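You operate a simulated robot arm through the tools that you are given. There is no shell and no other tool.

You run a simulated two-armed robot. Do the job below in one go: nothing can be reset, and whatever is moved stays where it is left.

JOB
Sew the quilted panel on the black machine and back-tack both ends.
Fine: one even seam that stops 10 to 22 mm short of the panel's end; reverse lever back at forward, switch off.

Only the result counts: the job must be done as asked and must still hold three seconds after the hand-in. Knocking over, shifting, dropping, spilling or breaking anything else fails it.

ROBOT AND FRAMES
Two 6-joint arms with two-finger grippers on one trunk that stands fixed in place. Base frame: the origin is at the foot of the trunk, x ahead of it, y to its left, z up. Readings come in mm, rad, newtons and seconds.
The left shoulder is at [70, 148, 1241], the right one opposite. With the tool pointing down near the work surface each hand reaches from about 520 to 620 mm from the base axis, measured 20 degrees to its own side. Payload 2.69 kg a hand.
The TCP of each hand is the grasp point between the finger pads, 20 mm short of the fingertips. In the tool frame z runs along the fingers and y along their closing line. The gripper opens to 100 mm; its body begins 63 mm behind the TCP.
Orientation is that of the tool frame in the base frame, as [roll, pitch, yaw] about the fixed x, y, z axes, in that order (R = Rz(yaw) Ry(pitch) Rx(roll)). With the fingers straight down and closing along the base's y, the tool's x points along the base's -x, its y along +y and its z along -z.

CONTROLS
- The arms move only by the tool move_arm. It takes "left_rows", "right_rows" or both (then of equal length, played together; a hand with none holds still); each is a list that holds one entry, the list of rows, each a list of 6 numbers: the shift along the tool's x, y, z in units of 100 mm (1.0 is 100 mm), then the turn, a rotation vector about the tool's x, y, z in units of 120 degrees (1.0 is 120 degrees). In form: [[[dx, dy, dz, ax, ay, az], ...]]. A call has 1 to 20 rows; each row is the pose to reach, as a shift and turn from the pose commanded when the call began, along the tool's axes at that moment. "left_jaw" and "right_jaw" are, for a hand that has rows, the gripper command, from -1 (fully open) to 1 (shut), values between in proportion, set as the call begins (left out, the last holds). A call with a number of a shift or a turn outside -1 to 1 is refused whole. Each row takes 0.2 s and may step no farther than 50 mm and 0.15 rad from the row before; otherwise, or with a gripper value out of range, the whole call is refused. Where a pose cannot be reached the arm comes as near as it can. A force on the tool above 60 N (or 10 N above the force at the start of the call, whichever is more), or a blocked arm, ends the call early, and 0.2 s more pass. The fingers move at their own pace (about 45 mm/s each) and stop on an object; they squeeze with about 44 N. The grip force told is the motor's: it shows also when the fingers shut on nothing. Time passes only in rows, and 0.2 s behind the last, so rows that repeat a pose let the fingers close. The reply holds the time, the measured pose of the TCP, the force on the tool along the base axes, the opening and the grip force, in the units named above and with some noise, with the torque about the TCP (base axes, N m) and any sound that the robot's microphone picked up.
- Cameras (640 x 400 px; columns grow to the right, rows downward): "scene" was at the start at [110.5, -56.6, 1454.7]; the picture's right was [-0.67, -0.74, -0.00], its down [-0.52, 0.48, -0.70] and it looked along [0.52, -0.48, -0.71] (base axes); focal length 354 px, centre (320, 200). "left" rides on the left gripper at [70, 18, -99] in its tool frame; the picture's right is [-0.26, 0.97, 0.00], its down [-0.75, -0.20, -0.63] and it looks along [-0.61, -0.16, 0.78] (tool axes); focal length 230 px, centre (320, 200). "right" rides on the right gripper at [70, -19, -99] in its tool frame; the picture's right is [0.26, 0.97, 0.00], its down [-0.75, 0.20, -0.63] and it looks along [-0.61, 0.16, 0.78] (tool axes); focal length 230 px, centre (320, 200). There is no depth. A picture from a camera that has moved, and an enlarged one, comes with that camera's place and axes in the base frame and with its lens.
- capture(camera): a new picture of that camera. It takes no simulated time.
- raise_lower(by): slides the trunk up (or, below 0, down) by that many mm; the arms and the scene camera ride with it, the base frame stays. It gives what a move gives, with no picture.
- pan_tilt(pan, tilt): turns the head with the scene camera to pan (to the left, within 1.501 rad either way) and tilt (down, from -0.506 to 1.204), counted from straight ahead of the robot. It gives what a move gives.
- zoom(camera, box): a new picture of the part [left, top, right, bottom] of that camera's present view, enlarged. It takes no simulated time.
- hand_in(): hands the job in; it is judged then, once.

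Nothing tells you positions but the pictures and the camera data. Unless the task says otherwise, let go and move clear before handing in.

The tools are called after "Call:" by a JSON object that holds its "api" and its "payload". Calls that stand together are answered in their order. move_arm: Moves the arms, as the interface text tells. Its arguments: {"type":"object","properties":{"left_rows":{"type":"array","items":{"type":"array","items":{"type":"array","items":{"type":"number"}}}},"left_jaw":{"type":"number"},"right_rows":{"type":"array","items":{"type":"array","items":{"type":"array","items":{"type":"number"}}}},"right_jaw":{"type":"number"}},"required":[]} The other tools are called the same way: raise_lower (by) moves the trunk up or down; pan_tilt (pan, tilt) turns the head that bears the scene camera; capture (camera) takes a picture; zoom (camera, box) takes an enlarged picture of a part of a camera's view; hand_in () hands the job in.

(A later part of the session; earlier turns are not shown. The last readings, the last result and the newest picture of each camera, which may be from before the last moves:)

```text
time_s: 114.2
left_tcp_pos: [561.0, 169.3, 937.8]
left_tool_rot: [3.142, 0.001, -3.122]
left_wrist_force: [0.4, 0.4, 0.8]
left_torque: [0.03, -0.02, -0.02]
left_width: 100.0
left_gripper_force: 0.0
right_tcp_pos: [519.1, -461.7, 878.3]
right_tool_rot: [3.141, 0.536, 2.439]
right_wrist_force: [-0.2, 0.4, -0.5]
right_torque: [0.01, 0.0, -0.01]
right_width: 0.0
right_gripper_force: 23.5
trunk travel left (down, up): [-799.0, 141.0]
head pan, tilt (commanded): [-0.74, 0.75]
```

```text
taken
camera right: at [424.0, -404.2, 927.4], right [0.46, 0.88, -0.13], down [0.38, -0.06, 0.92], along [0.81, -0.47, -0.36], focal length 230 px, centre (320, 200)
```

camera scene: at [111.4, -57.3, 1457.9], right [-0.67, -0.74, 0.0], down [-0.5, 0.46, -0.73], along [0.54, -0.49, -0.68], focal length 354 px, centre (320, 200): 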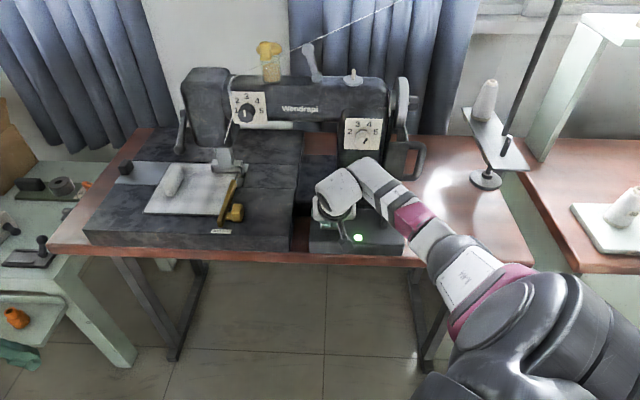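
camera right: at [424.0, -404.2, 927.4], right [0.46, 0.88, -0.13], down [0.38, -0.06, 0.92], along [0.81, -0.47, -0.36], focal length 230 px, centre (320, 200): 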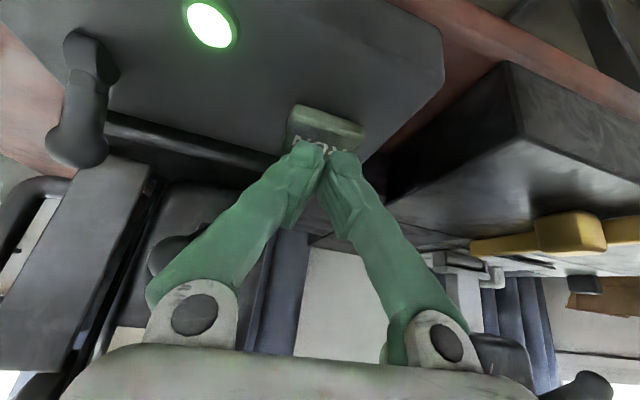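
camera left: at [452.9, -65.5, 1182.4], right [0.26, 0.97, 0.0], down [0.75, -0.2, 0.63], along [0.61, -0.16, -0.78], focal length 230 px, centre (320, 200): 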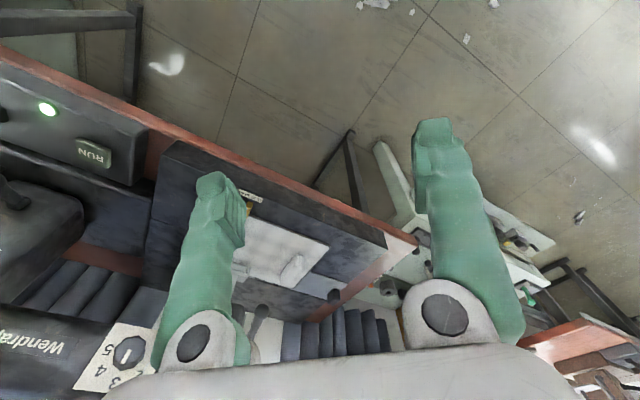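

Call:
{"api": "move_arm", "payload": {"right_rows": [[[0.11, 0, 0.187, 0, 0, 0], [0.11, 0, 0.187, 0, 0, 0], [0.11, 0, 0.187, 0, 0, 0], [0.0, 0, 0.0, 0, 0, 0]]]}}

Call:
{"api": "zoom", "payload": {"camera": "scene", "box": [222, 164, 248, 184]}}

Call:
{"api": "zoom", "payload": {"camera": "scene", "box": [130, 110, 270, 220]}}

Call:
{"api": "capture", "payload": {"camera": "scene"}}

```text
time_s: 115.2
left_tcp_pos: [560.4, 169.4, 938.6]
left_tool_rot: [3.14, 0.003, -3.122]
left_wrist_force: [-0.1, -0.4, 0.3]
left_torque: [0.03, -0.01, -0.02]
left_width: 99.8
left_gripper_force: 0.1
right_tcp_pos: [519.1, -464.9, 878.6]
right_tool_rot: [3.141, 0.537, 2.435]
right_wrist_force: [0.9, 0.0, 0.4]
right_torque: [-0.01, -0.01, 0.0]
right_width: 0.1
right_gripper_force: 30.2
trunk travel left (down, up): [-799.0, 141.0]
head pan, tilt (commanded): [-0.74, 0.75]
heard: click
```

```text
16.00 times, centred on (235, 174) of scene
camera zoom: at [111.5, -57.3, 1457.8], right [-0.67, -0.74, 0.0], down [-0.5, 0.46, -0.73], along [0.54, -0.49, -0.68], focal length 5664 px, centre (1680, 616)
```

zoom: 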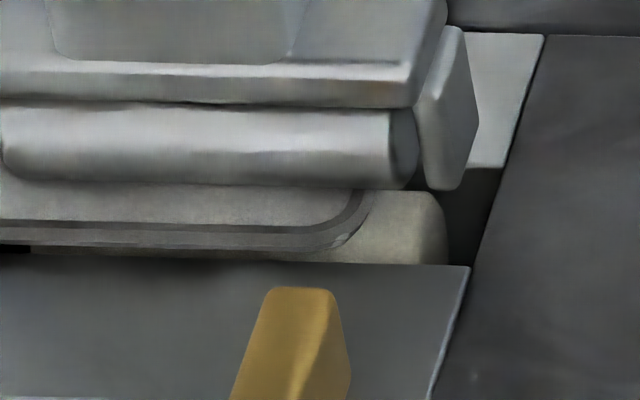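

```text
3.64 times, centred on (200, 165) of scene
camera zoom: at [111.5, -57.3, 1457.8], right [-0.67, -0.74, 0.0], down [-0.5, 0.46, -0.73], along [0.54, -0.49, -0.68], focal length 1287 px, centre (756, 327)
```

zoom: 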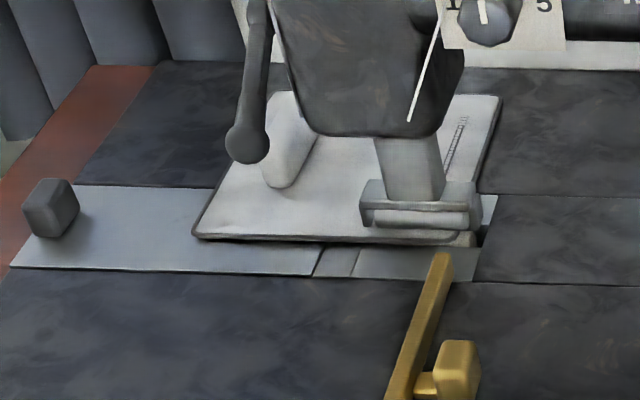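

```text
taken
camera scene: at [111.5, -57.3, 1457.8], right [-0.67, -0.74, 0.0], down [-0.5, 0.46, -0.73], along [0.54, -0.49, -0.68], focal length 354 px, centre (320, 200)
```

scene: 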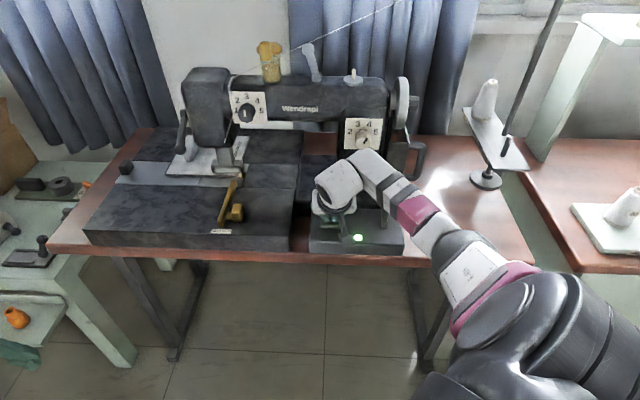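

The near edge stands at v≈863, so the seam ends about 16 mm from the panel's end with both tacks done, and the lever is at forward. The lamp still shows the machine on, so next is the switch on the box; I first lift the right hand clear in front of it.

Call:
{"api": "move_arm", "payload": {"right_rows": [[[-0.12, 0, -0.22, 0, 0, 0], [-0.24, 0, -0.44, 0, 0, 0], [-0.3, -0.2, -0.65, 0, 0, 0], [-0.32, -0.45, -0.85, 0, 0, 0], [-0.33, -0.67, -0.98, 0, 0, 0]]]}}

Call:
{"api": "capture", "payload": {"camera": "right"}}

Call:
{"api": "zoom", "payload": {"camera": "scene", "box": [300, 110, 430, 260]}}

```text
time_s: 116.4
left_tcp_pos: [560.3, 167.4, 939.7]
left_tool_rot: [3.141, 0.002, -3.125]
left_wrist_force: [-0.8, 0.3, 0.0]
left_torque: [-0.01, -0.02, -0.01]
left_width: 99.9
left_gripper_force: 0.0
right_tcp_pos: [457.1, -501.1, 980.9]
right_tool_rot: [3.139, 0.535, 2.435]
right_wrist_force: [0.1, 0.7, 0.9]
right_torque: [-0.01, 0.03, -0.01]
right_width: 0.0
right_gripper_force: 28.8
trunk travel left (down, up): [-799.0, 141.0]
head pan, tilt (commanded): [-0.74, 0.75]
```

```text
taken
camera right: at [362.5, -443.6, 1028.8], right [0.46, 0.88, -0.13], down [0.38, -0.06, 0.92], along [0.81, -0.47, -0.36], focal length 230 px, centre (320, 200)
```

right: 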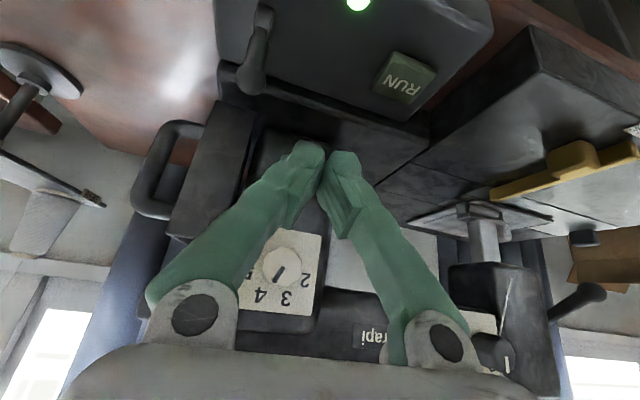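

```text
2.67 times, centred on (365, 185) of scene
camera zoom: at [110.6, -57.6, 1457.9], right [-0.67, -0.74, 0.0], down [-0.5, 0.46, -0.73], along [0.54, -0.49, -0.68], focal length 944 px, centre (200, 240)
```

zoom: 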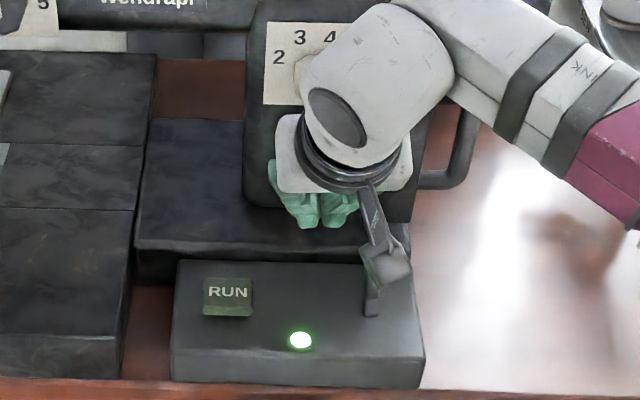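

I look closely at the toggle with the hand camera and re-measure it before touching it.

Call:
{"api": "zoom", "payload": {"camera": "right", "box": [170, 0, 450, 180]}}

Call:
{"api": "raise_lower", "payload": {"by": -80}}

Call:
{"api": "capture", "payload": {"camera": "right"}}

Call:
{"api": "capture", "payload": {"camera": "scene"}}

```text
2.22 times, centred on (310, 90) of right
camera zoom: at [362.5, -443.6, 1028.8], right [0.46, 0.88, -0.13], down [0.38, -0.06, 0.92], along [0.81, -0.47, -0.36], focal length 511 px, centre (342, 444)
```

zoom: 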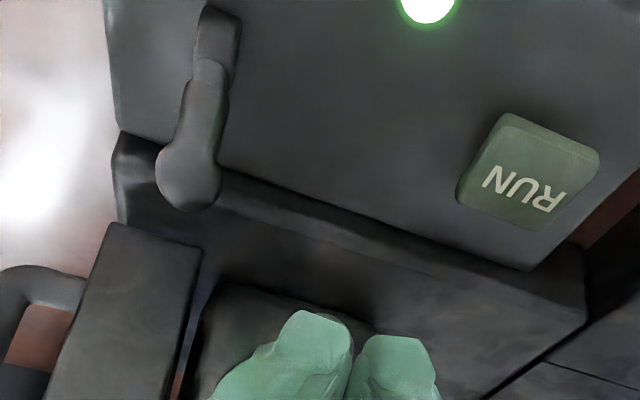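

```text
time_s: 117.6
left_tcp_pos: [560.9, 169.2, 858.3]
left_tool_rot: [-3.141, 0.002, -3.123]
left_wrist_force: [-0.7, -0.3, -0.2]
left_torque: [0.0, 0.01, 0.0]
left_width: 100.3
left_gripper_force: 0.2
right_tcp_pos: [458.9, -501.4, 898.2]
right_tool_rot: [-3.141, 0.535, 2.437]
right_wrist_force: [-0.5, 0.9, -0.6]
right_torque: [-0.02, 0.01, -0.01]
right_width: 0.0
right_gripper_force: 29.8
trunk travel left (down, up): [-719.0, 221.0]
head pan, tilt (commanded): [-0.74, 0.75]
```

```text
taken
camera right: at [363.5, -443.3, 948.3], right [0.46, 0.88, -0.13], down [0.38, -0.06, 0.92], along [0.81, -0.47, -0.36], focal length 230 px, centre (320, 200)
```

right: 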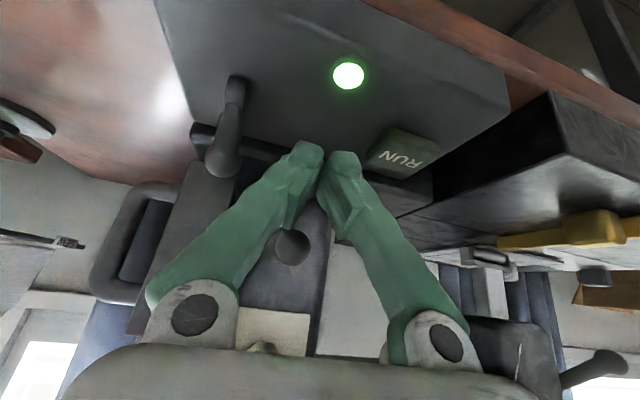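

```text
taken
camera scene: at [111.5, -57.4, 1377.9], right [-0.67, -0.74, 0.0], down [-0.5, 0.46, -0.73], along [0.54, -0.49, -0.68], focal length 354 px, centre (320, 200)
```

scene: 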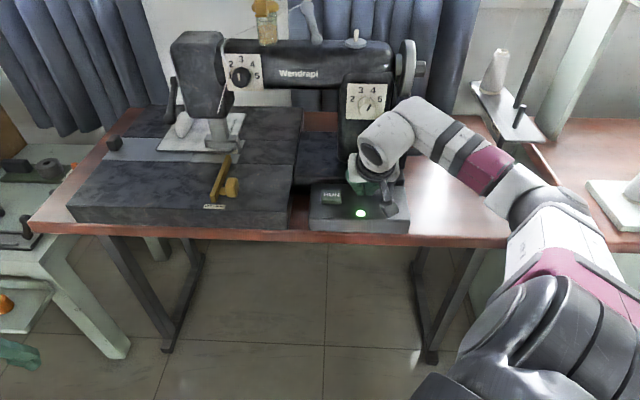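

Two heights of the hand camera put the toggle's knob near (455, -582, 873), leaning back toward the machine. I raise the hand and move it to a point above and just behind the knob, to pull it forward toward me.

Call:
{"api": "move_arm", "payload": {"right_rows": [[[-0.16, 0, -0.27, 0, 0, 0], [-0.316, 0, -0.534, 0, 0, 0], [-0.5, -0.23, -0.42, 0, 0, 0], [-0.69, -0.47, -0.31, 0, 0, 0], [-0.879, -0.704, -0.202, 0, 0, 0]]]}}

Call:
{"api": "capture", "payload": {"camera": "right"}}

Call:
{"api": "zoom", "payload": {"camera": "scene", "box": [310, 90, 440, 250]}}

```text
time_s: 118.8
left_tcp_pos: [560.7, 167.8, 859.5]
left_tool_rot: [3.14, 0.0, -3.125]
left_wrist_force: [-0.5, 0.3, 0.4]
left_torque: [0.02, -0.01, -0.02]
left_width: 100.3
left_gripper_force: 0.1
right_tcp_pos: [466.0, -598.6, 963.1]
right_tool_rot: [3.141, 0.537, 2.437]
right_wrist_force: [0.2, -0.3, -0.6]
right_torque: [0.01, 0.0, 0.0]
right_width: 0.0
right_gripper_force: 29.6
trunk travel left (down, up): [-719.0, 221.0]
head pan, tilt (commanded): [-0.74, 0.75]
```

```text
taken
camera right: at [369.0, -540.7, 1010.8], right [0.46, 0.88, -0.13], down [0.38, -0.06, 0.92], along [0.81, -0.47, -0.36], focal length 230 px, centre (320, 200)
```

right: 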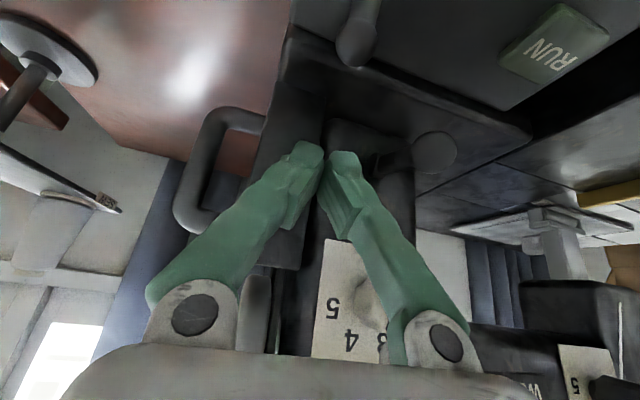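

```text
2.50 times, centred on (375, 170) of scene
camera zoom: at [112.0, -57.8, 1377.8], right [-0.67, -0.74, 0.0], down [-0.5, 0.46, -0.73], along [0.54, -0.49, -0.68], focal length 885 px, centre (182, 275)
```

zoom: 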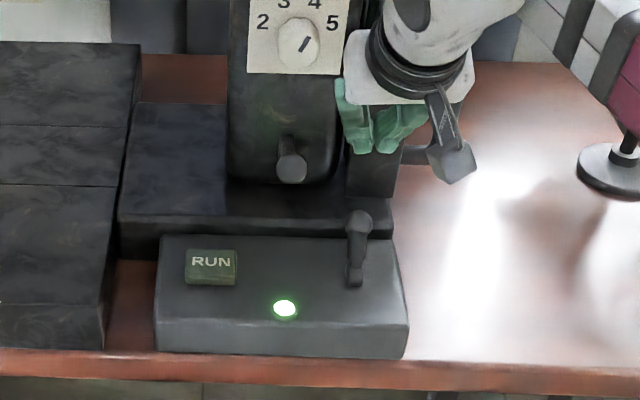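

The view is clear: toggle knob near (451, -577, 881), fingertips above and behind it at v≈763. I lower straight down behind the knob.

Call:
{"api": "move_arm", "payload": {"right_rows": [[[0.09, 0, 0.15, 0, 0, 0], [0.18, 0, 0.3, 0, 0, 0], [0.27, 0, 0.45, 0, 0, 0], [0.346, 0, 0.585, 0, 0, 0]]]}}

Call:
{"api": "capture", "payload": {"camera": "right"}}

Call:
{"api": "zoom", "payload": {"camera": "scene", "box": [310, 90, 440, 250]}}

```text
time_s: 119.8
left_tcp_pos: [559.1, 170.1, 859.7]
left_tool_rot: [-3.139, 0.0, -3.124]
left_wrist_force: [-0.5, 0.0, 0.4]
left_torque: [0.0, 0.0, 0.03]
left_width: 99.9
left_gripper_force: 0.0
right_tcp_pos: [464.3, -596.2, 899.0]
right_tool_rot: [3.142, 0.545, 2.439]
right_wrist_force: [3.1, -6.8, 16.6]
right_torque: [0.03, -0.09, 0.01]
right_width: 0.0
right_gripper_force: 28.8
trunk travel left (down, up): [-719.0, 221.0]
head pan, tilt (commanded): [-0.74, 0.75]
```

```text
taken
camera right: at [367.9, -538.3, 945.9], right [0.46, 0.88, -0.13], down [0.37, -0.05, 0.93], along [0.81, -0.47, -0.35], focal length 230 px, centre (320, 200)
```

right: 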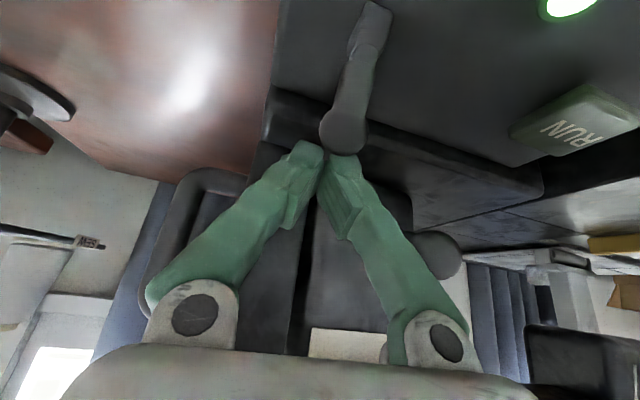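

```text
2.50 times, centred on (375, 170) of scene
camera zoom: at [110.0, -55.4, 1378.4], right [-0.67, -0.74, 0.0], down [-0.5, 0.46, -0.73], along [0.54, -0.49, -0.68], focal length 885 px, centre (182, 275)
```

zoom: 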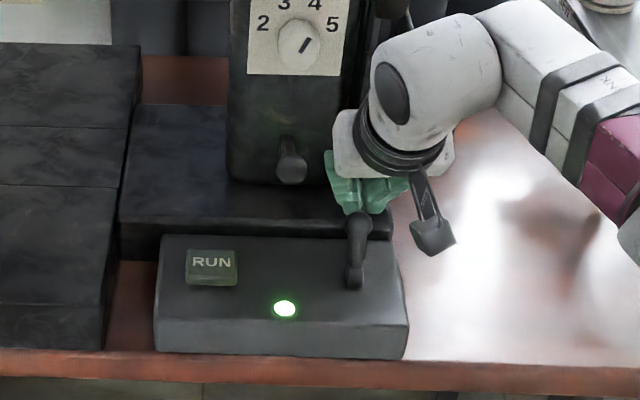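

There is a slight contact (17 N up): the finger's thickness touches the knob's back top, so pulling from behind has too little room. I go back up and will grip the toggle's knob from both sides instead, fingers opened to 40 mm above it.

Call:
{"api": "move_arm", "payload": {"right_rows": [[[-0.17, 0, -0.29, 0, 0, 0], [-0.346, 0, -0.585, 0, 0, 0], [-0.24, 0.03, -0.63, 0, 0, 0], [-0.137, 0.057, -0.674, 0, 0, 0]]], "right_jaw": 0.2}}

Call:
{"api": "capture", "payload": {"camera": "right"}}

Call:
{"api": "zoom", "payload": {"camera": "scene", "box": [310, 90, 440, 250]}}

```text
time_s: 120.8
left_tcp_pos: [560.9, 169.0, 858.3]
left_tool_rot: [-3.141, 0.003, -3.122]
left_wrist_force: [0.3, -0.6, 0.7]
left_torque: [0.02, -0.02, 0.0]
left_width: 100.0
left_gripper_force: 0.0
right_tcp_pos: [447.8, -577.7, 960.2]
right_tool_rot: [3.141, 0.535, 2.437]
right_wrist_force: [0.5, 0.2, 0.0]
right_torque: [-0.02, -0.01, 0.0]
right_width: 40.1
right_gripper_force: 0.0
trunk travel left (down, up): [-719.0, 221.0]
head pan, tilt (commanded): [-0.74, 0.75]
```

```text
taken
camera right: at [352.5, -519.6, 1008.7], right [0.46, 0.88, -0.13], down [0.38, -0.06, 0.92], along [0.81, -0.47, -0.36], focal length 230 px, centre (320, 200)
```

right: 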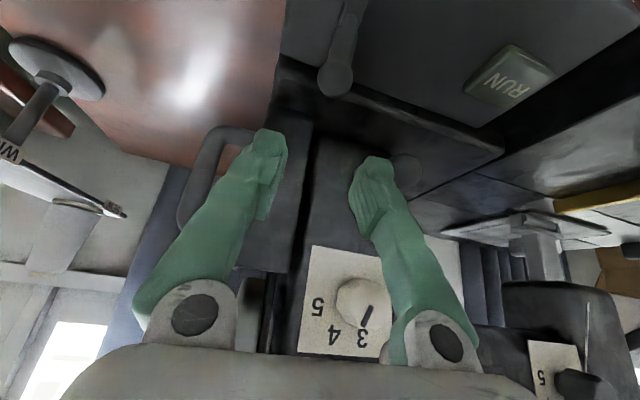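

```text
2.50 times, centred on (375, 170) of scene
camera zoom: at [111.1, -57.1, 1377.9], right [-0.67, -0.74, 0.0], down [-0.5, 0.46, -0.73], along [0.54, -0.49, -0.68], focal length 885 px, centre (182, 275)
```

zoom: 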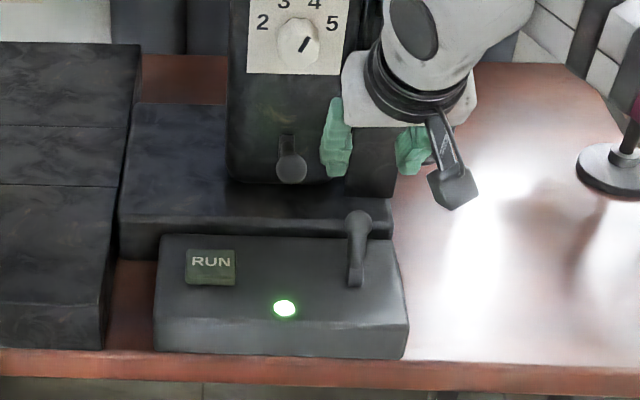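

The knob lines up exactly below the grasp point. I lower the open fingers around it.

Call:
{"api": "move_arm", "payload": {"right_rows": [[[0.1, 0.002, 0.18, 0, 0, 0], [0.2, 0.004, 0.36, 0, 0, 0], [0.3, 0.006, 0.54, 0, 0, 0], [0.403, 0.007, 0.726, 0, 0, 0]]]}}

Call:
{"api": "capture", "payload": {"camera": "right"}}

Call:
{"api": "zoom", "payload": {"camera": "scene", "box": [310, 90, 440, 250]}}

```text
time_s: 121.8
left_tcp_pos: [561.5, 167.6, 858.4]
left_tool_rot: [3.141, -0.001, -3.124]
left_wrist_force: [-0.7, -0.4, 0.5]
left_torque: [0.02, 0.03, -0.02]
left_width: 100.0
left_gripper_force: 0.1
right_tcp_pos: [452.0, -578.7, 877.2]
right_tool_rot: [3.141, 0.537, 2.437]
right_wrist_force: [-0.1, 0.0, -0.5]
right_torque: [-0.01, -0.02, -0.05]
right_width: 40.2
right_gripper_force: 0.2
trunk travel left (down, up): [-719.0, 221.0]
head pan, tilt (commanded): [-0.74, 0.75]
```

```text
taken
camera right: at [356.7, -520.9, 925.2], right [0.46, 0.88, -0.13], down [0.38, -0.06, 0.92], along [0.81, -0.47, -0.36], focal length 230 px, centre (320, 200)
```

right: 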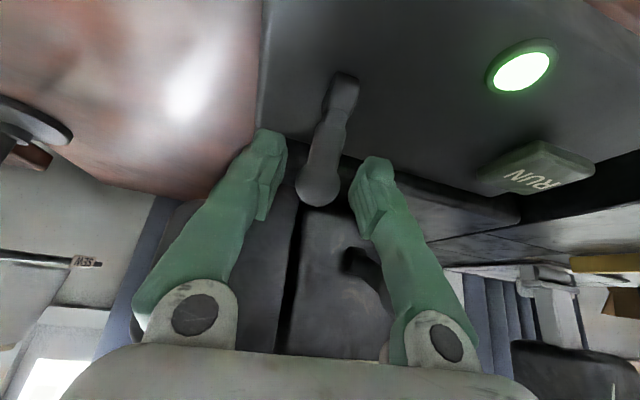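

```text
2.50 times, centred on (375, 170) of scene
camera zoom: at [112.2, -58.0, 1377.8], right [-0.67, -0.74, 0.0], down [-0.5, 0.46, -0.73], along [0.54, -0.49, -0.68], focal length 885 px, centre (182, 275)
```

zoom: 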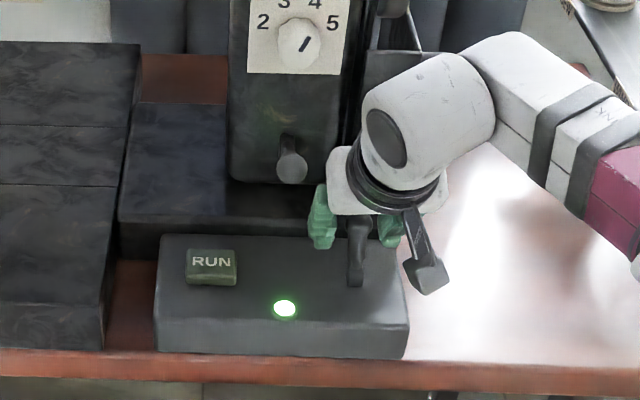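

The toggle's knob sits centred at the grasp point. I close on it, then draw it toward me along its arc.

Call:
{"api": "move_arm", "payload": {"right_rows": [[[0, 0, 0, 0, 0, 0], [0, 0, 0, 0, 0, 0], [0, 0, 0, 0, 0, 0]]], "right_jaw": 1}}

Call:
{"api": "move_arm", "payload": {"right_rows": [[[0.0877, 0.0094, -0.0866, 0, 0, 0], [0.176, 0.018, -0.162, 0, 0, 0], [0.285, 0.027, -0.203, 0, 0, 0]]]}}

Call:
{"api": "capture", "payload": {"camera": "right"}}

Call:
{"api": "zoom", "payload": {"camera": "scene", "box": [310, 90, 440, 250]}}

```text
time_s: 122.6
left_tcp_pos: [561.9, 169.3, 858.7]
left_tool_rot: [3.14, 0.001, -3.125]
left_wrist_force: [-0.9, -0.4, 0.7]
left_torque: [0.0, -0.01, -0.04]
left_width: 100.1
left_gripper_force: 0.1
right_tcp_pos: [451.1, -578.7, 876.1]
right_tool_rot: [3.141, 0.536, 2.436]
right_wrist_force: [-0.6, -0.5, -1.1]
right_torque: [-0.05, 0.0, 0.02]
right_width: 20.6
right_gripper_force: 39.4
trunk travel left (down, up): [-719.0, 221.0]
head pan, tilt (commanded): [-0.74, 0.75]
```

```text
time_s: 123.4
left_tcp_pos: [560.7, 166.2, 859.4]
left_tool_rot: [3.139, -0.001, -3.124]
left_wrist_force: [-0.1, 0.1, 0.1]
left_torque: [0.03, 0.0, -0.03]
left_width: 100.2
left_gripper_force: 0.0
right_tcp_pos: [427.1, -557.3, 876.7]
right_tool_rot: [-3.141, 0.537, 2.434]
right_wrist_force: [9.4, -16.9, 8.3]
right_torque: [-0.71, -0.76, -0.02]
right_width: 20.1
right_gripper_force: 44.9
trunk travel left (down, up): [-719.0, 221.0]
head pan, tilt (commanded): [-0.74, 0.75]
```

```text
taken
camera right: at [332.0, -499.0, 925.9], right [0.46, 0.88, -0.13], down [0.38, -0.06, 0.92], along [0.81, -0.47, -0.36], focal length 230 px, centre (320, 200)
```

right: 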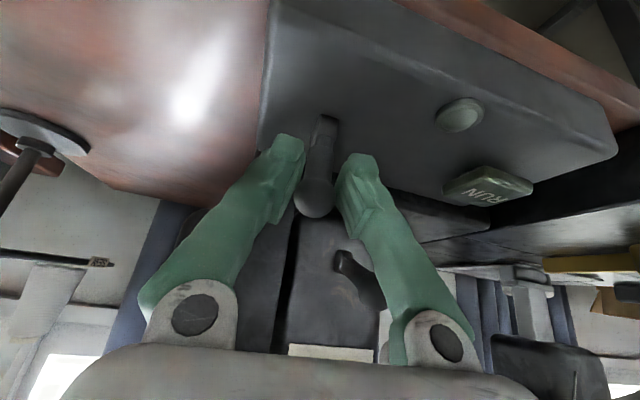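

```text
2.50 times, centred on (375, 170) of scene
camera zoom: at [112.6, -61.1, 1377.7], right [-0.67, -0.74, 0.0], down [-0.5, 0.46, -0.73], along [0.54, -0.49, -0.68], focal length 885 px, centre (182, 275)
```

zoom: 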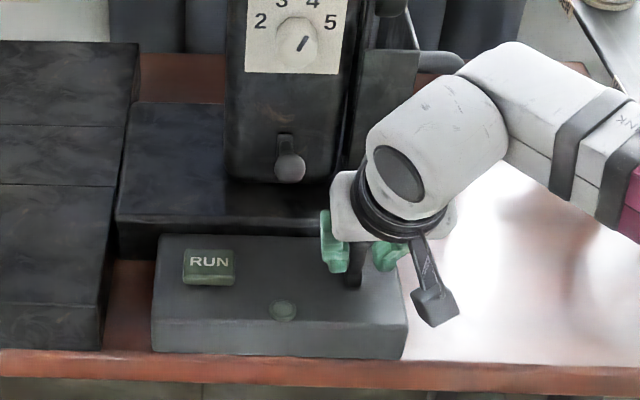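

The lamp has gone out: the switch is passing to off. I finish the throw to its far stop.

Call:
{"api": "move_arm", "payload": {"right_rows": [[[0.06, 0.005, -0.02, 0, 0, 0], [0.118, 0.01, -0.035, 0, 0, 0]]]}}

Call:
{"api": "capture", "payload": {"camera": "right"}}

```text
time_s: 124.0
left_tcp_pos: [560.7, 169.3, 858.2]
left_tool_rot: [-3.141, -0.001, -3.121]
left_wrist_force: [1.2, 0.1, -0.1]
left_torque: [-0.04, 0.0, 0.01]
left_width: 100.0
left_gripper_force: 0.1
right_tcp_pos: [420.5, -544.3, 874.8]
right_tool_rot: [3.14, 0.531, 2.437]
right_wrist_force: [0.5, -0.3, -0.3]
right_torque: [-0.01, 0.04, 0.0]
right_width: 0.0
right_gripper_force: 29.0
trunk travel left (down, up): [-719.0, 221.0]
head pan, tilt (commanded): [-0.74, 0.75]
```

```text
taken
camera right: at [324.2, -486.0, 924.0], right [0.46, 0.88, -0.13], down [0.38, -0.06, 0.92], along [0.81, -0.47, -0.36], focal length 230 px, centre (320, 200)
```

right: 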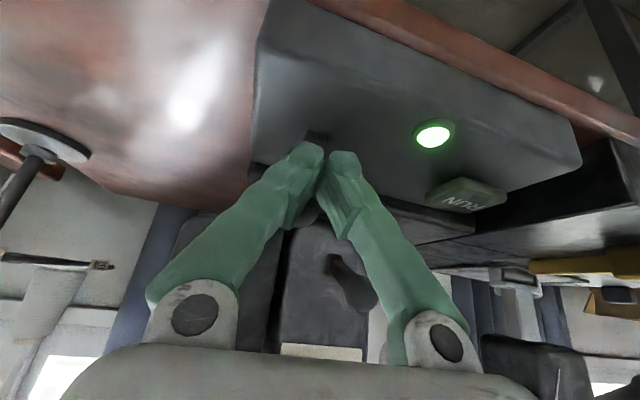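

The fingers slipped off and the lamp is lit again. I look at where the toggle stands now.

Call:
{"api": "zoom", "payload": {"camera": "scene", "box": [310, 130, 440, 260]}}

Call:
{"api": "move_arm", "payload": {"right_rows": [[[-0.2, 0, -0.34, 0, 0, 0], [-0.36, 0, -0.6, 0, 0, 0]]]}}

Call:
{"api": "capture", "payload": {"camera": "right"}}

Call:
{"api": "zoom", "payload": {"camera": "scene", "box": [310, 110, 440, 260]}}

```text
3.08 times, centred on (375, 195) of scene
camera zoom: at [112.1, -56.8, 1377.7], right [-0.67, -0.74, 0.0], down [-0.5, 0.46, -0.73], along [0.54, -0.49, -0.68], focal length 1089 px, centre (151, 215)
```

zoom: 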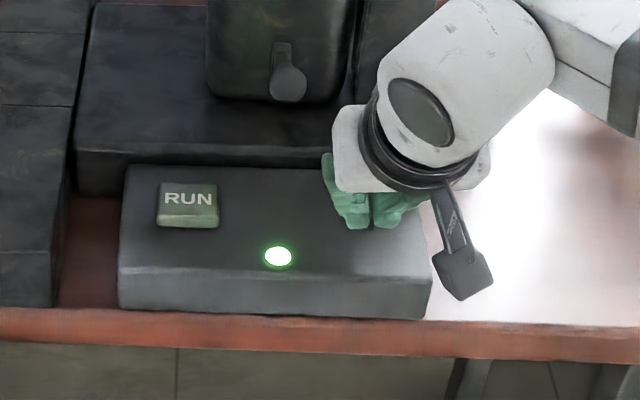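

```text
time_s: 124.6
left_tcp_pos: [559.5, 169.2, 859.1]
left_tool_rot: [-3.14, 0.001, -3.123]
left_wrist_force: [0.8, -0.1, 0.0]
left_torque: [-0.03, -0.01, -0.02]
left_width: 99.9
left_gripper_force: 0.1
right_tcp_pos: [419.4, -544.7, 947.6]
right_tool_rot: [-3.139, 0.536, 2.437]
right_wrist_force: [-0.6, 0.2, -0.4]
right_torque: [-0.03, 0.03, -0.01]
right_width: 0.0
right_gripper_force: 29.6
trunk travel left (down, up): [-719.0, 221.0]
head pan, tilt (commanded): [-0.74, 0.75]
```

```text
taken
camera right: at [324.0, -487.1, 996.8], right [0.46, 0.88, -0.13], down [0.38, -0.06, 0.92], along [0.81, -0.47, -0.36], focal length 230 px, centre (320, 200)
```

right: 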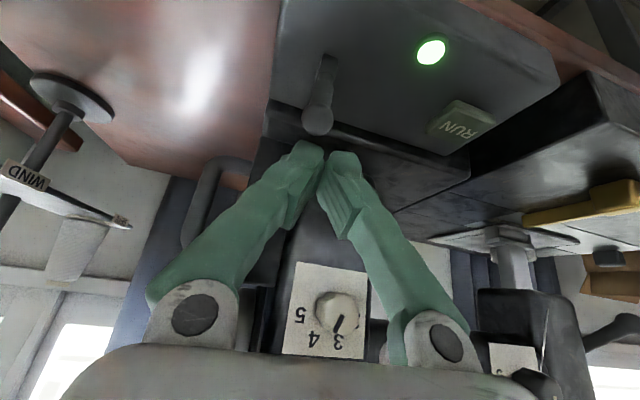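

```text
2.67 times, centred on (375, 185) of scene
camera zoom: at [111.7, -56.5, 1377.8], right [-0.67, -0.74, 0.0], down [-0.5, 0.46, -0.73], along [0.54, -0.49, -0.68], focal length 944 px, centre (173, 240)
```

zoom: 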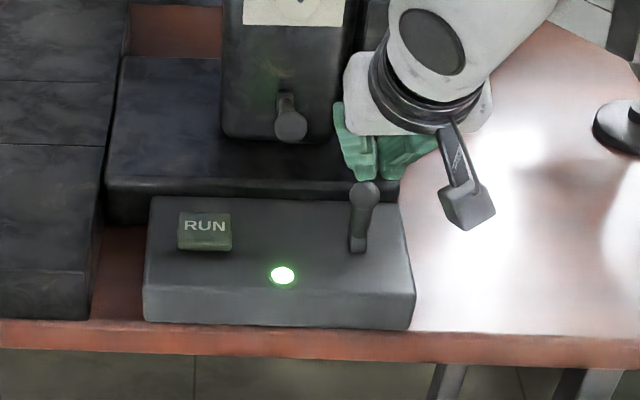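

The toggle has sprung back to on, so it must be carried well past its middle. I go above and behind it again, but this time stop about 8 mm higher so the finger's edge meets the knob at mid height, and push from behind.

Call:
{"api": "move_arm", "payload": {"right_rows": [[[-0.08, 0, -0.134, 0, 0, 0], [-0.28, -0.04, -0.01, 0, 0, 0], [-0.48, -0.07, 0.11, 0, 0, 0], [-0.684, -0.107, 0.226, 0, 0, 0]]], "right_jaw": 1}}

Call:
{"api": "capture", "payload": {"camera": "right"}}

```text
time_s: 125.6
left_tcp_pos: [560.2, 168.1, 857.9]
left_tool_rot: [-3.139, -0.001, -3.122]
left_wrist_force: [-0.1, 0.5, 0.8]
left_torque: [0.01, 0.01, 0.01]
left_width: 99.8
left_gripper_force: 0.1
right_tcp_pos: [467.2, -600.8, 959.6]
right_tool_rot: [-3.141, 0.536, 2.439]
right_wrist_force: [1.2, 0.0, 0.1]
right_torque: [0.03, 0.01, 0.01]
right_width: 0.0
right_gripper_force: 29.5
trunk travel left (down, up): [-719.0, 221.0]
head pan, tilt (commanded): [-0.74, 0.75]
```

```text
taken
camera right: at [370.8, -543.5, 1008.7], right [0.46, 0.88, -0.13], down [0.38, -0.06, 0.92], along [0.81, -0.47, -0.36], focal length 230 px, centre (320, 200)
```

right: 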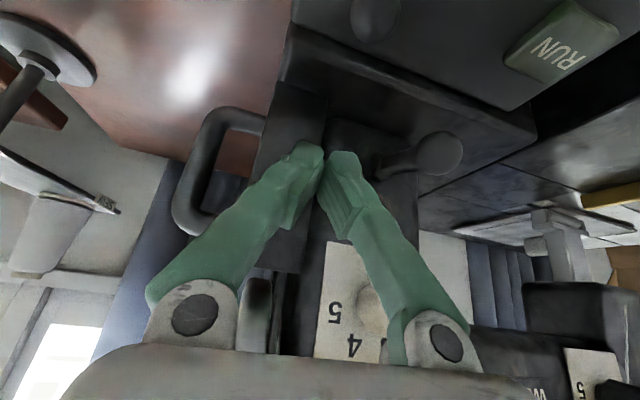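

The toggle's knob now stands nearly upright at v≈712 (it stays where it is left), so there is more room behind it. I lower the shut fingers behind it.

Call:
{"api": "move_arm", "payload": {"right_rows": [[[0.09, 0.002, 0.11, 0, 0, 0], [0.18, 0.004, 0.22, 0, 0, 0], [0.27, 0.005, 0.335, 0, 0, 0], [0.356, 0.006, 0.445, 0, 0, 0]]]}}

Call:
{"api": "capture", "payload": {"camera": "right"}}

Call:
{"api": "zoom", "payload": {"camera": "scene", "box": [310, 110, 440, 260]}}

```text
time_s: 126.6
left_tcp_pos: [559.3, 167.8, 859.2]
left_tool_rot: [-3.14, -0.001, -3.123]
left_wrist_force: [0.0, -0.6, 0.5]
left_torque: [0.0, 0.02, 0.03]
left_width: 99.9
left_gripper_force: 0.1
right_tcp_pos: [460.5, -593.2, 903.5]
right_tool_rot: [-3.141, 0.535, 2.436]
right_wrist_force: [0.0, 0.0, 0.0]
right_torque: [0.02, -0.01, 0.02]
right_width: 0.0
right_gripper_force: 29.1
trunk travel left (down, up): [-719.0, 221.0]
head pan, tilt (commanded): [-0.74, 0.75]
```

```text
taken
camera right: at [364.6, -536.2, 952.8], right [0.46, 0.88, -0.13], down [0.38, -0.06, 0.92], along [0.81, -0.47, -0.36], focal length 230 px, centre (320, 200)
```

right: 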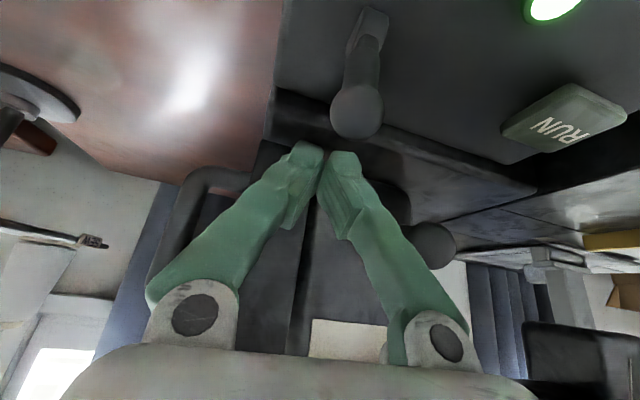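

```text
2.67 times, centred on (375, 185) of scene
camera zoom: at [111.9, -57.9, 1377.8], right [-0.67, -0.74, 0.0], down [-0.5, 0.46, -0.73], along [0.54, -0.49, -0.68], focal length 944 px, centre (173, 240)
```

zoom: 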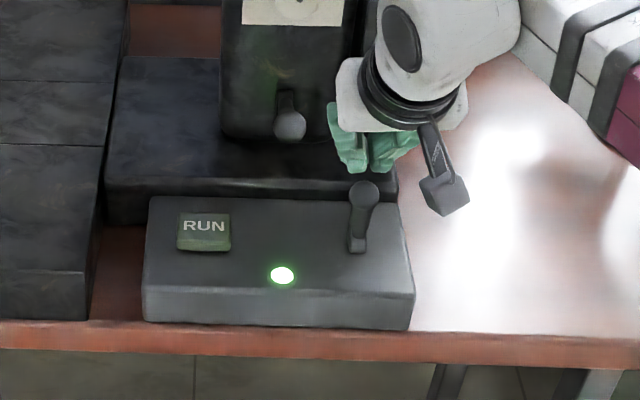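

No contact, and the fingers are behind the knob. I now pull straight toward me in steps of 10 mm.

Call:
{"api": "move_arm", "payload": {"right_rows": [[[0.0858, 0.0078, -0.0507, 0, 0, 0], [0.1716, 0.0156, -0.1014, 0, 0, 0], [0.2574, 0.0234, -0.1521, 0, 0, 0], [0.3432, 0.0312, -0.2028, 0, 0, 0], [0.429, 0.039, -0.2535, 0, 0, 0]]]}}

Call:
{"api": "capture", "payload": {"camera": "right"}}

Call:
{"api": "zoom", "payload": {"camera": "scene", "box": [310, 110, 440, 260]}}

```text
time_s: 127.8
left_tcp_pos: [561.9, 169.3, 858.9]
left_tool_rot: [-3.141, -0.001, -3.122]
left_wrist_force: [-0.2, -0.3, 1.0]
left_torque: [-0.02, -0.02, 0.03]
left_width: 99.9
left_gripper_force: 0.1
right_tcp_pos: [427.7, -558.5, 905.4]
right_tool_rot: [3.139, 0.54, 2.438]
right_wrist_force: [1.2, -3.1, 22.6]
right_torque: [-0.15, -0.56, 0.02]
right_width: 0.2
right_gripper_force: 29.1
trunk travel left (down, up): [-719.0, 221.0]
head pan, tilt (commanded): [-0.74, 0.75]
```

```text
taken
camera right: at [331.0, -500.2, 954.8], right [0.46, 0.88, -0.13], down [0.37, -0.05, 0.93], along [0.81, -0.47, -0.35], focal length 230 px, centre (320, 200)
```

right: 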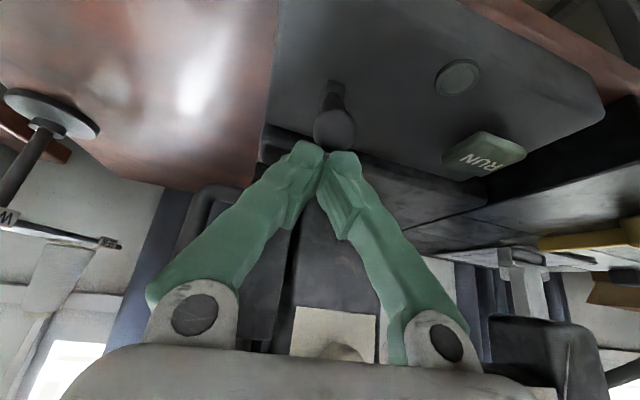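

```text
2.67 times, centred on (375, 185) of scene
camera zoom: at [112.5, -56.6, 1378.3], right [-0.67, -0.74, 0.0], down [-0.5, 0.46, -0.73], along [0.54, -0.49, -0.68], focal length 944 px, centre (173, 240)
```

zoom: 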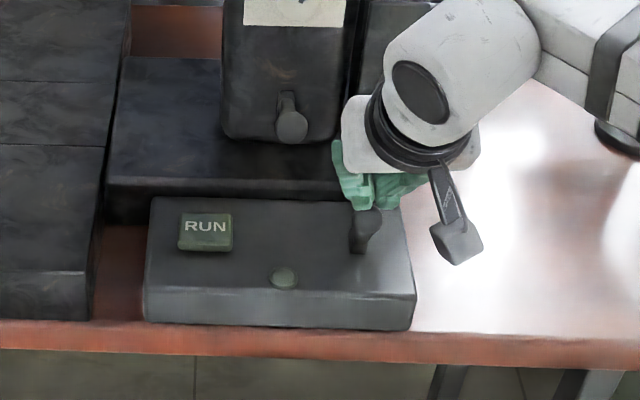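

The lamp is out and the knob is past its middle, leaning toward me. I carry on pulling and pressing slightly down to bring it to its far stop.

Call:
{"api": "move_arm", "payload": {"right_rows": [[[0.0858, 0.0078, -0.0507, 0, 0, 0], [0.182, 0.0156, -0.084, 0, 0, 0], [0.21, 0.0156, -0.04, 0, 0, 0]]]}}

Call:
{"api": "capture", "payload": {"camera": "right"}}

Call:
{"api": "zoom", "payload": {"camera": "scene", "box": [310, 110, 440, 260]}}

```text
time_s: 128.6
left_tcp_pos: [560.0, 167.9, 858.5]
left_tool_rot: [3.141, 0.0, -3.123]
left_wrist_force: [0.3, 1.2, 0.1]
left_torque: [-0.01, -0.04, 0.0]
left_width: 100.1
left_gripper_force: 0.2
right_tcp_pos: [409.3, -545.4, 896.4]
right_tool_rot: [3.141, 0.533, 2.437]
right_wrist_force: [0.0, -0.9, -0.8]
right_torque: [0.02, 0.04, -0.01]
right_width: 0.0
right_gripper_force: 28.8
trunk travel left (down, up): [-719.0, 221.0]
head pan, tilt (commanded): [-0.74, 0.75]
```

```text
taken
camera right: at [314.2, -487.7, 945.7], right [0.46, 0.88, -0.13], down [0.38, -0.06, 0.92], along [0.81, -0.47, -0.36], focal length 230 px, centre (320, 200)
```

right: 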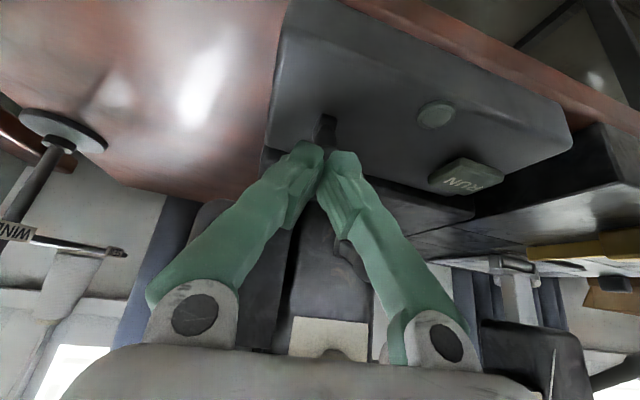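

```text
2.67 times, centred on (375, 185) of scene
camera zoom: at [111.8, -57.7, 1377.8], right [-0.67, -0.74, 0.0], down [-0.5, 0.46, -0.73], along [0.54, -0.49, -0.68], focal length 944 px, centre (173, 240)
```

zoom: 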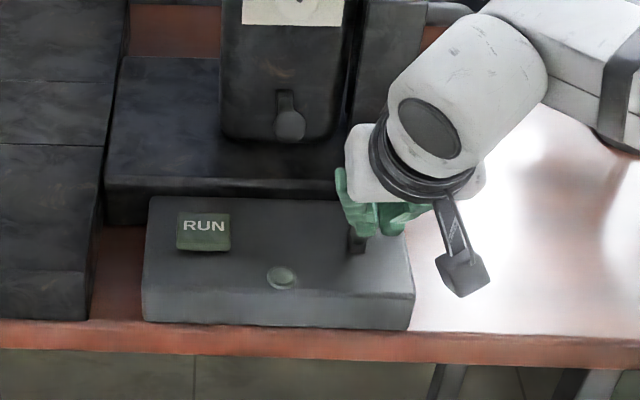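

The lamp stays out and there is no load. I lift the hand to see where the toggle rests.

Call:
{"api": "move_arm", "payload": {"right_rows": [[[-0.2, 0, -0.34, 0, 0, 0], [-0.36, 0, -0.61, 0, 0, 0]]]}}

Call:
{"api": "capture", "payload": {"camera": "right"}}

Call:
{"api": "zoom", "payload": {"camera": "scene", "box": [310, 110, 440, 260]}}

```text
time_s: 129.2
left_tcp_pos: [560.7, 169.9, 858.8]
left_tool_rot: [-3.139, 0.001, -3.12]
left_wrist_force: [0.6, -0.3, -0.2]
left_torque: [0.01, 0.01, -0.02]
left_width: 100.3
left_gripper_force: 0.1
right_tcp_pos: [408.6, -542.6, 969.1]
right_tool_rot: [-3.141, 0.536, 2.438]
right_wrist_force: [-0.7, -0.6, -0.5]
right_torque: [-0.01, -0.01, 0.03]
right_width: 0.0
right_gripper_force: 29.3
trunk travel left (down, up): [-719.0, 221.0]
head pan, tilt (commanded): [-0.74, 0.75]
```

```text
taken
camera right: at [312.7, -486.6, 1018.4], right [0.46, 0.88, -0.13], down [0.38, -0.06, 0.92], along [0.81, -0.47, -0.36], focal length 230 px, centre (320, 200)
```

right: 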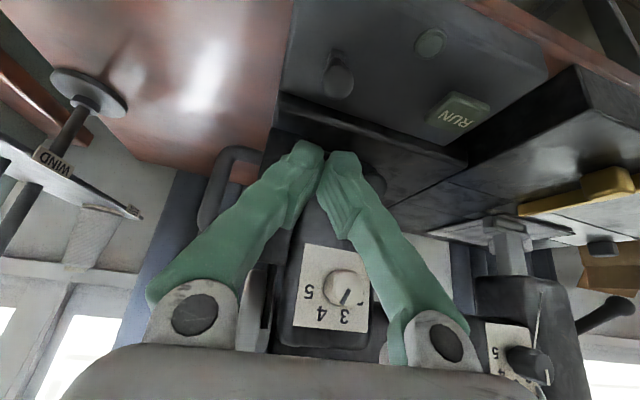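

```text
2.67 times, centred on (375, 185) of scene
camera zoom: at [111.3, -56.5, 1377.9], right [-0.67, -0.74, 0.0], down [-0.5, 0.46, -0.73], along [0.54, -0.49, -0.68], focal length 944 px, centre (173, 240)
```

zoom: 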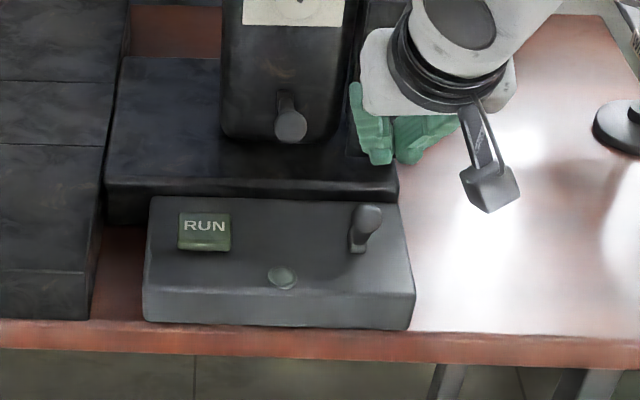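

The toggle now leans toward me with the lamp out, and it stays there; the reverse lever's knob is still up at z≈922 (forward). I move the right hand back, clear of everything, and check the whole scene.

Call:
{"api": "move_arm", "payload": {"right_rows": [[[0.19, 0.02, -0.17, 0, 0, 0], [0.38, 0.04, -0.34, 0, 0, 0], [0.57, 0.06, -0.51, 0, 0, 0], [0.756, 0.078, -0.679, 0, 0, 0]]]}}

Call:
{"api": "capture", "payload": {"camera": "scene"}}

Call:
{"api": "capture", "payload": {"camera": "right"}}

Call:
{"api": "zoom", "payload": {"camera": "scene", "box": [310, 90, 440, 250]}}

Call:
{"api": "zoom", "payload": {"camera": "scene", "box": [130, 60, 270, 220]}}

```text
time_s: 130.2
left_tcp_pos: [559.3, 171.1, 858.2]
left_tool_rot: [-3.14, 0.001, -3.122]
left_wrist_force: [-0.7, 0.6, 0.9]
left_torque: [-0.01, 0.0, -0.01]
left_width: 100.2
left_gripper_force: 0.1
right_tcp_pos: [361.6, -460.3, 960.6]
right_tool_rot: [-3.14, 0.537, 2.439]
right_wrist_force: [-1.1, -0.2, 0.4]
right_torque: [-0.03, 0.01, 0.01]
right_width: 0.1
right_gripper_force: 29.6
right hand out of reach, approached as far as the arm can: row 2, 3, 4
trunk travel left (down, up): [-719.0, 221.0]
head pan, tilt (commanded): [-0.74, 0.75]
```

```text
taken
camera scene: at [111.0, -54.5, 1378.0], right [-0.67, -0.74, 0.0], down [-0.5, 0.46, -0.73], along [0.54, -0.49, -0.68], focal length 354 px, centre (320, 200)
```

scene: 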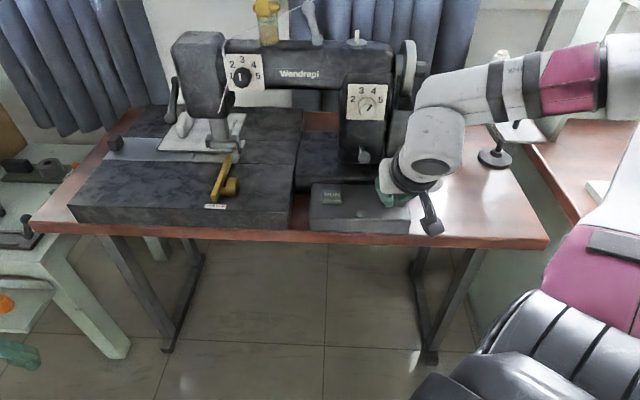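

```text
taken
camera right: at [265.9, -403.7, 1009.8], right [0.46, 0.88, -0.13], down [0.38, -0.06, 0.92], along [0.81, -0.47, -0.36], focal length 230 px, centre (320, 200)
```

right: 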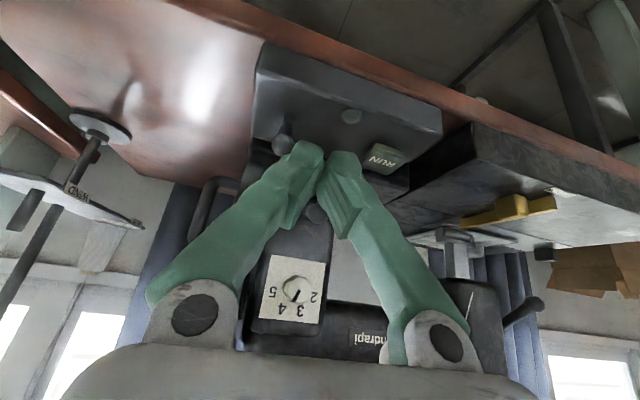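

```text
2.50 times, centred on (375, 170) of scene
camera zoom: at [111.0, -54.5, 1378.0], right [-0.67, -0.74, 0.0], down [-0.5, 0.46, -0.73], along [0.54, -0.49, -0.68], focal length 885 px, centre (182, 275)
```

zoom: 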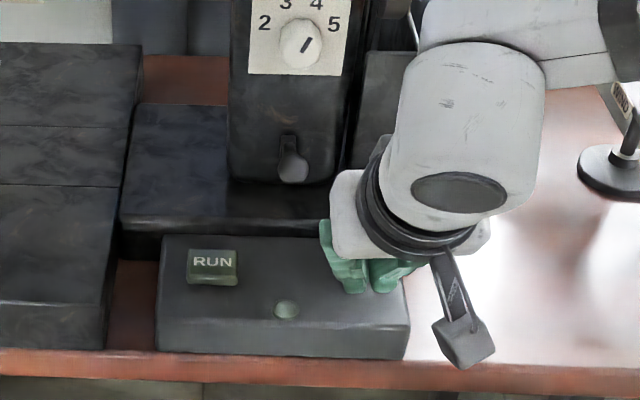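

```text
2.50 times, centred on (200, 140) of scene
camera zoom: at [111.0, -54.5, 1378.0], right [-0.67, -0.74, 0.0], down [-0.5, 0.46, -0.73], along [0.54, -0.49, -0.68], focal length 885 px, centre (620, 350)
```

zoom: 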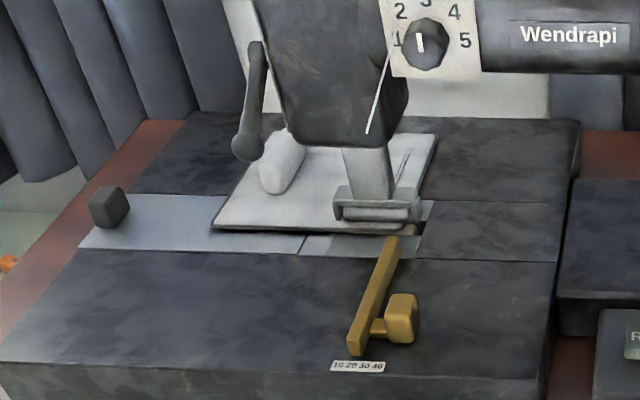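

The lamp stays out, the panel lies unmoved, and the hand is in front of the table edge. I check the right arm's elbow side for nearness to the thread stand and bench.

Call:
{"api": "pan_tilt", "payload": {"pan": -1.15, "tilt": 0.6}}

Call:
{"api": "capture", "payload": {"camera": "scene"}}

```text
time_s: 131.1
left_tcp_pos: [559.6, 167.9, 858.8]
left_tool_rot: [-3.14, 0.0, -3.124]
left_wrist_force: [-1.1, 0.1, 0.6]
left_torque: [-0.02, 0.02, 0.02]
left_width: 99.9
left_gripper_force: 0.0
right_tcp_pos: [363.0, -463.5, 959.8]
right_tool_rot: [-3.141, 0.535, 2.436]
right_wrist_force: [-0.2, -0.5, 0.1]
right_torque: [-0.01, 0.01, -0.02]
right_width: 0.0
right_gripper_force: 29.2
trunk travel left (down, up): [-719.0, 221.0]
head pan, tilt (commanded): [-1.15, 0.6]
```

```text
taken
camera scene: at [86.8, -82.7, 1390.7], right [-0.91, -0.41, 0.0], down [-0.23, 0.52, -0.82], along [0.34, -0.75, -0.57], focal length 354 px, centre (320, 200)
```

scene: 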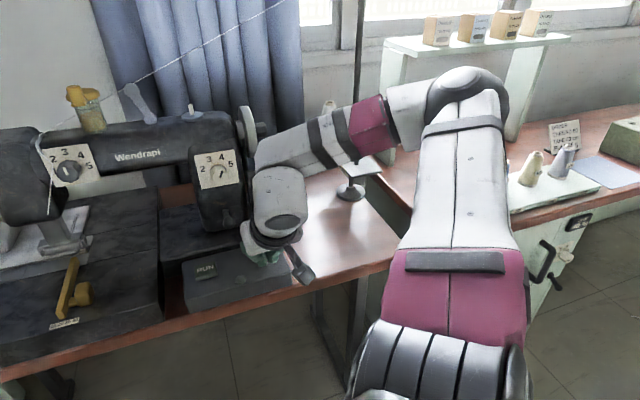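

The arm stands free of the stand and bench, the lamp is out, the lever knob is where forward puts it, and the seam ends about 16 mm short with both ends tacked. One last look at the panel and controls before handing in.

Call:
{"api": "pan_tilt", "payload": {"pan": -0.74, "tilt": 0.75}}

Call:
{"api": "zoom", "payload": {"camera": "scene", "box": [180, 100, 260, 180]}}

Call:
{"api": "zoom", "payload": {"camera": "right", "box": [230, 80, 430, 240]}}

```text
time_s: 131.9
left_tcp_pos: [560.1, 167.6, 858.3]
left_tool_rot: [-3.141, -0.002, -3.123]
left_wrist_force: [0.1, 0.5, -0.1]
left_torque: [0.02, 0.0, -0.01]
left_width: 100.1
left_gripper_force: 0.2
right_tcp_pos: [361.7, -463.5, 960.3]
right_tool_rot: [3.142, 0.534, 2.435]
right_wrist_force: [-0.6, 0.1, -1.0]
right_torque: [0.02, 0.01, -0.01]
right_width: 0.0
right_gripper_force: 29.4
trunk travel left (down, up): [-719.0, 221.0]
head pan, tilt (commanded): [-0.74, 0.75]
```

```text
5.00 times, centred on (220, 140) of scene
camera zoom: at [111.6, -57.6, 1377.9], right [-0.67, -0.74, 0.0], down [-0.5, 0.46, -0.73], along [0.54, -0.49, -0.68], focal length 1770 px, centre (820, 500)
```

zoom: 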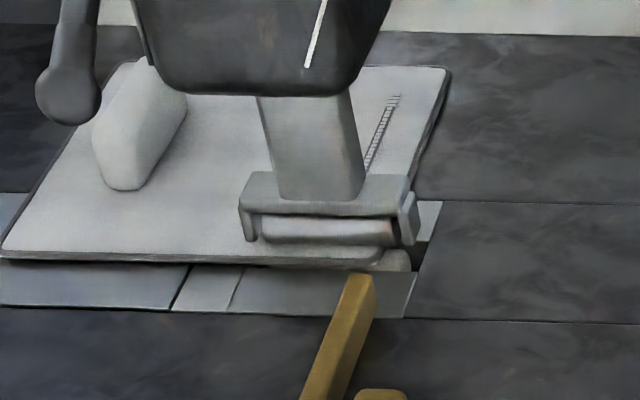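

```text
2.50 times, centred on (330, 160) of right
camera zoom: at [266.5, -406.2, 1008.8], right [0.46, 0.88, -0.13], down [0.38, -0.06, 0.92], along [0.81, -0.47, -0.36], focal length 575 px, centre (295, 300)
```

zoom: 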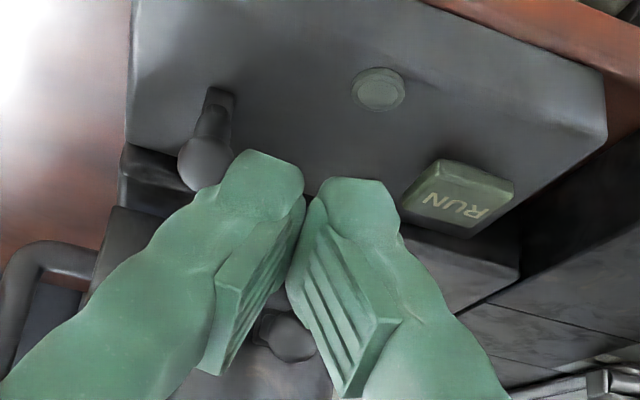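

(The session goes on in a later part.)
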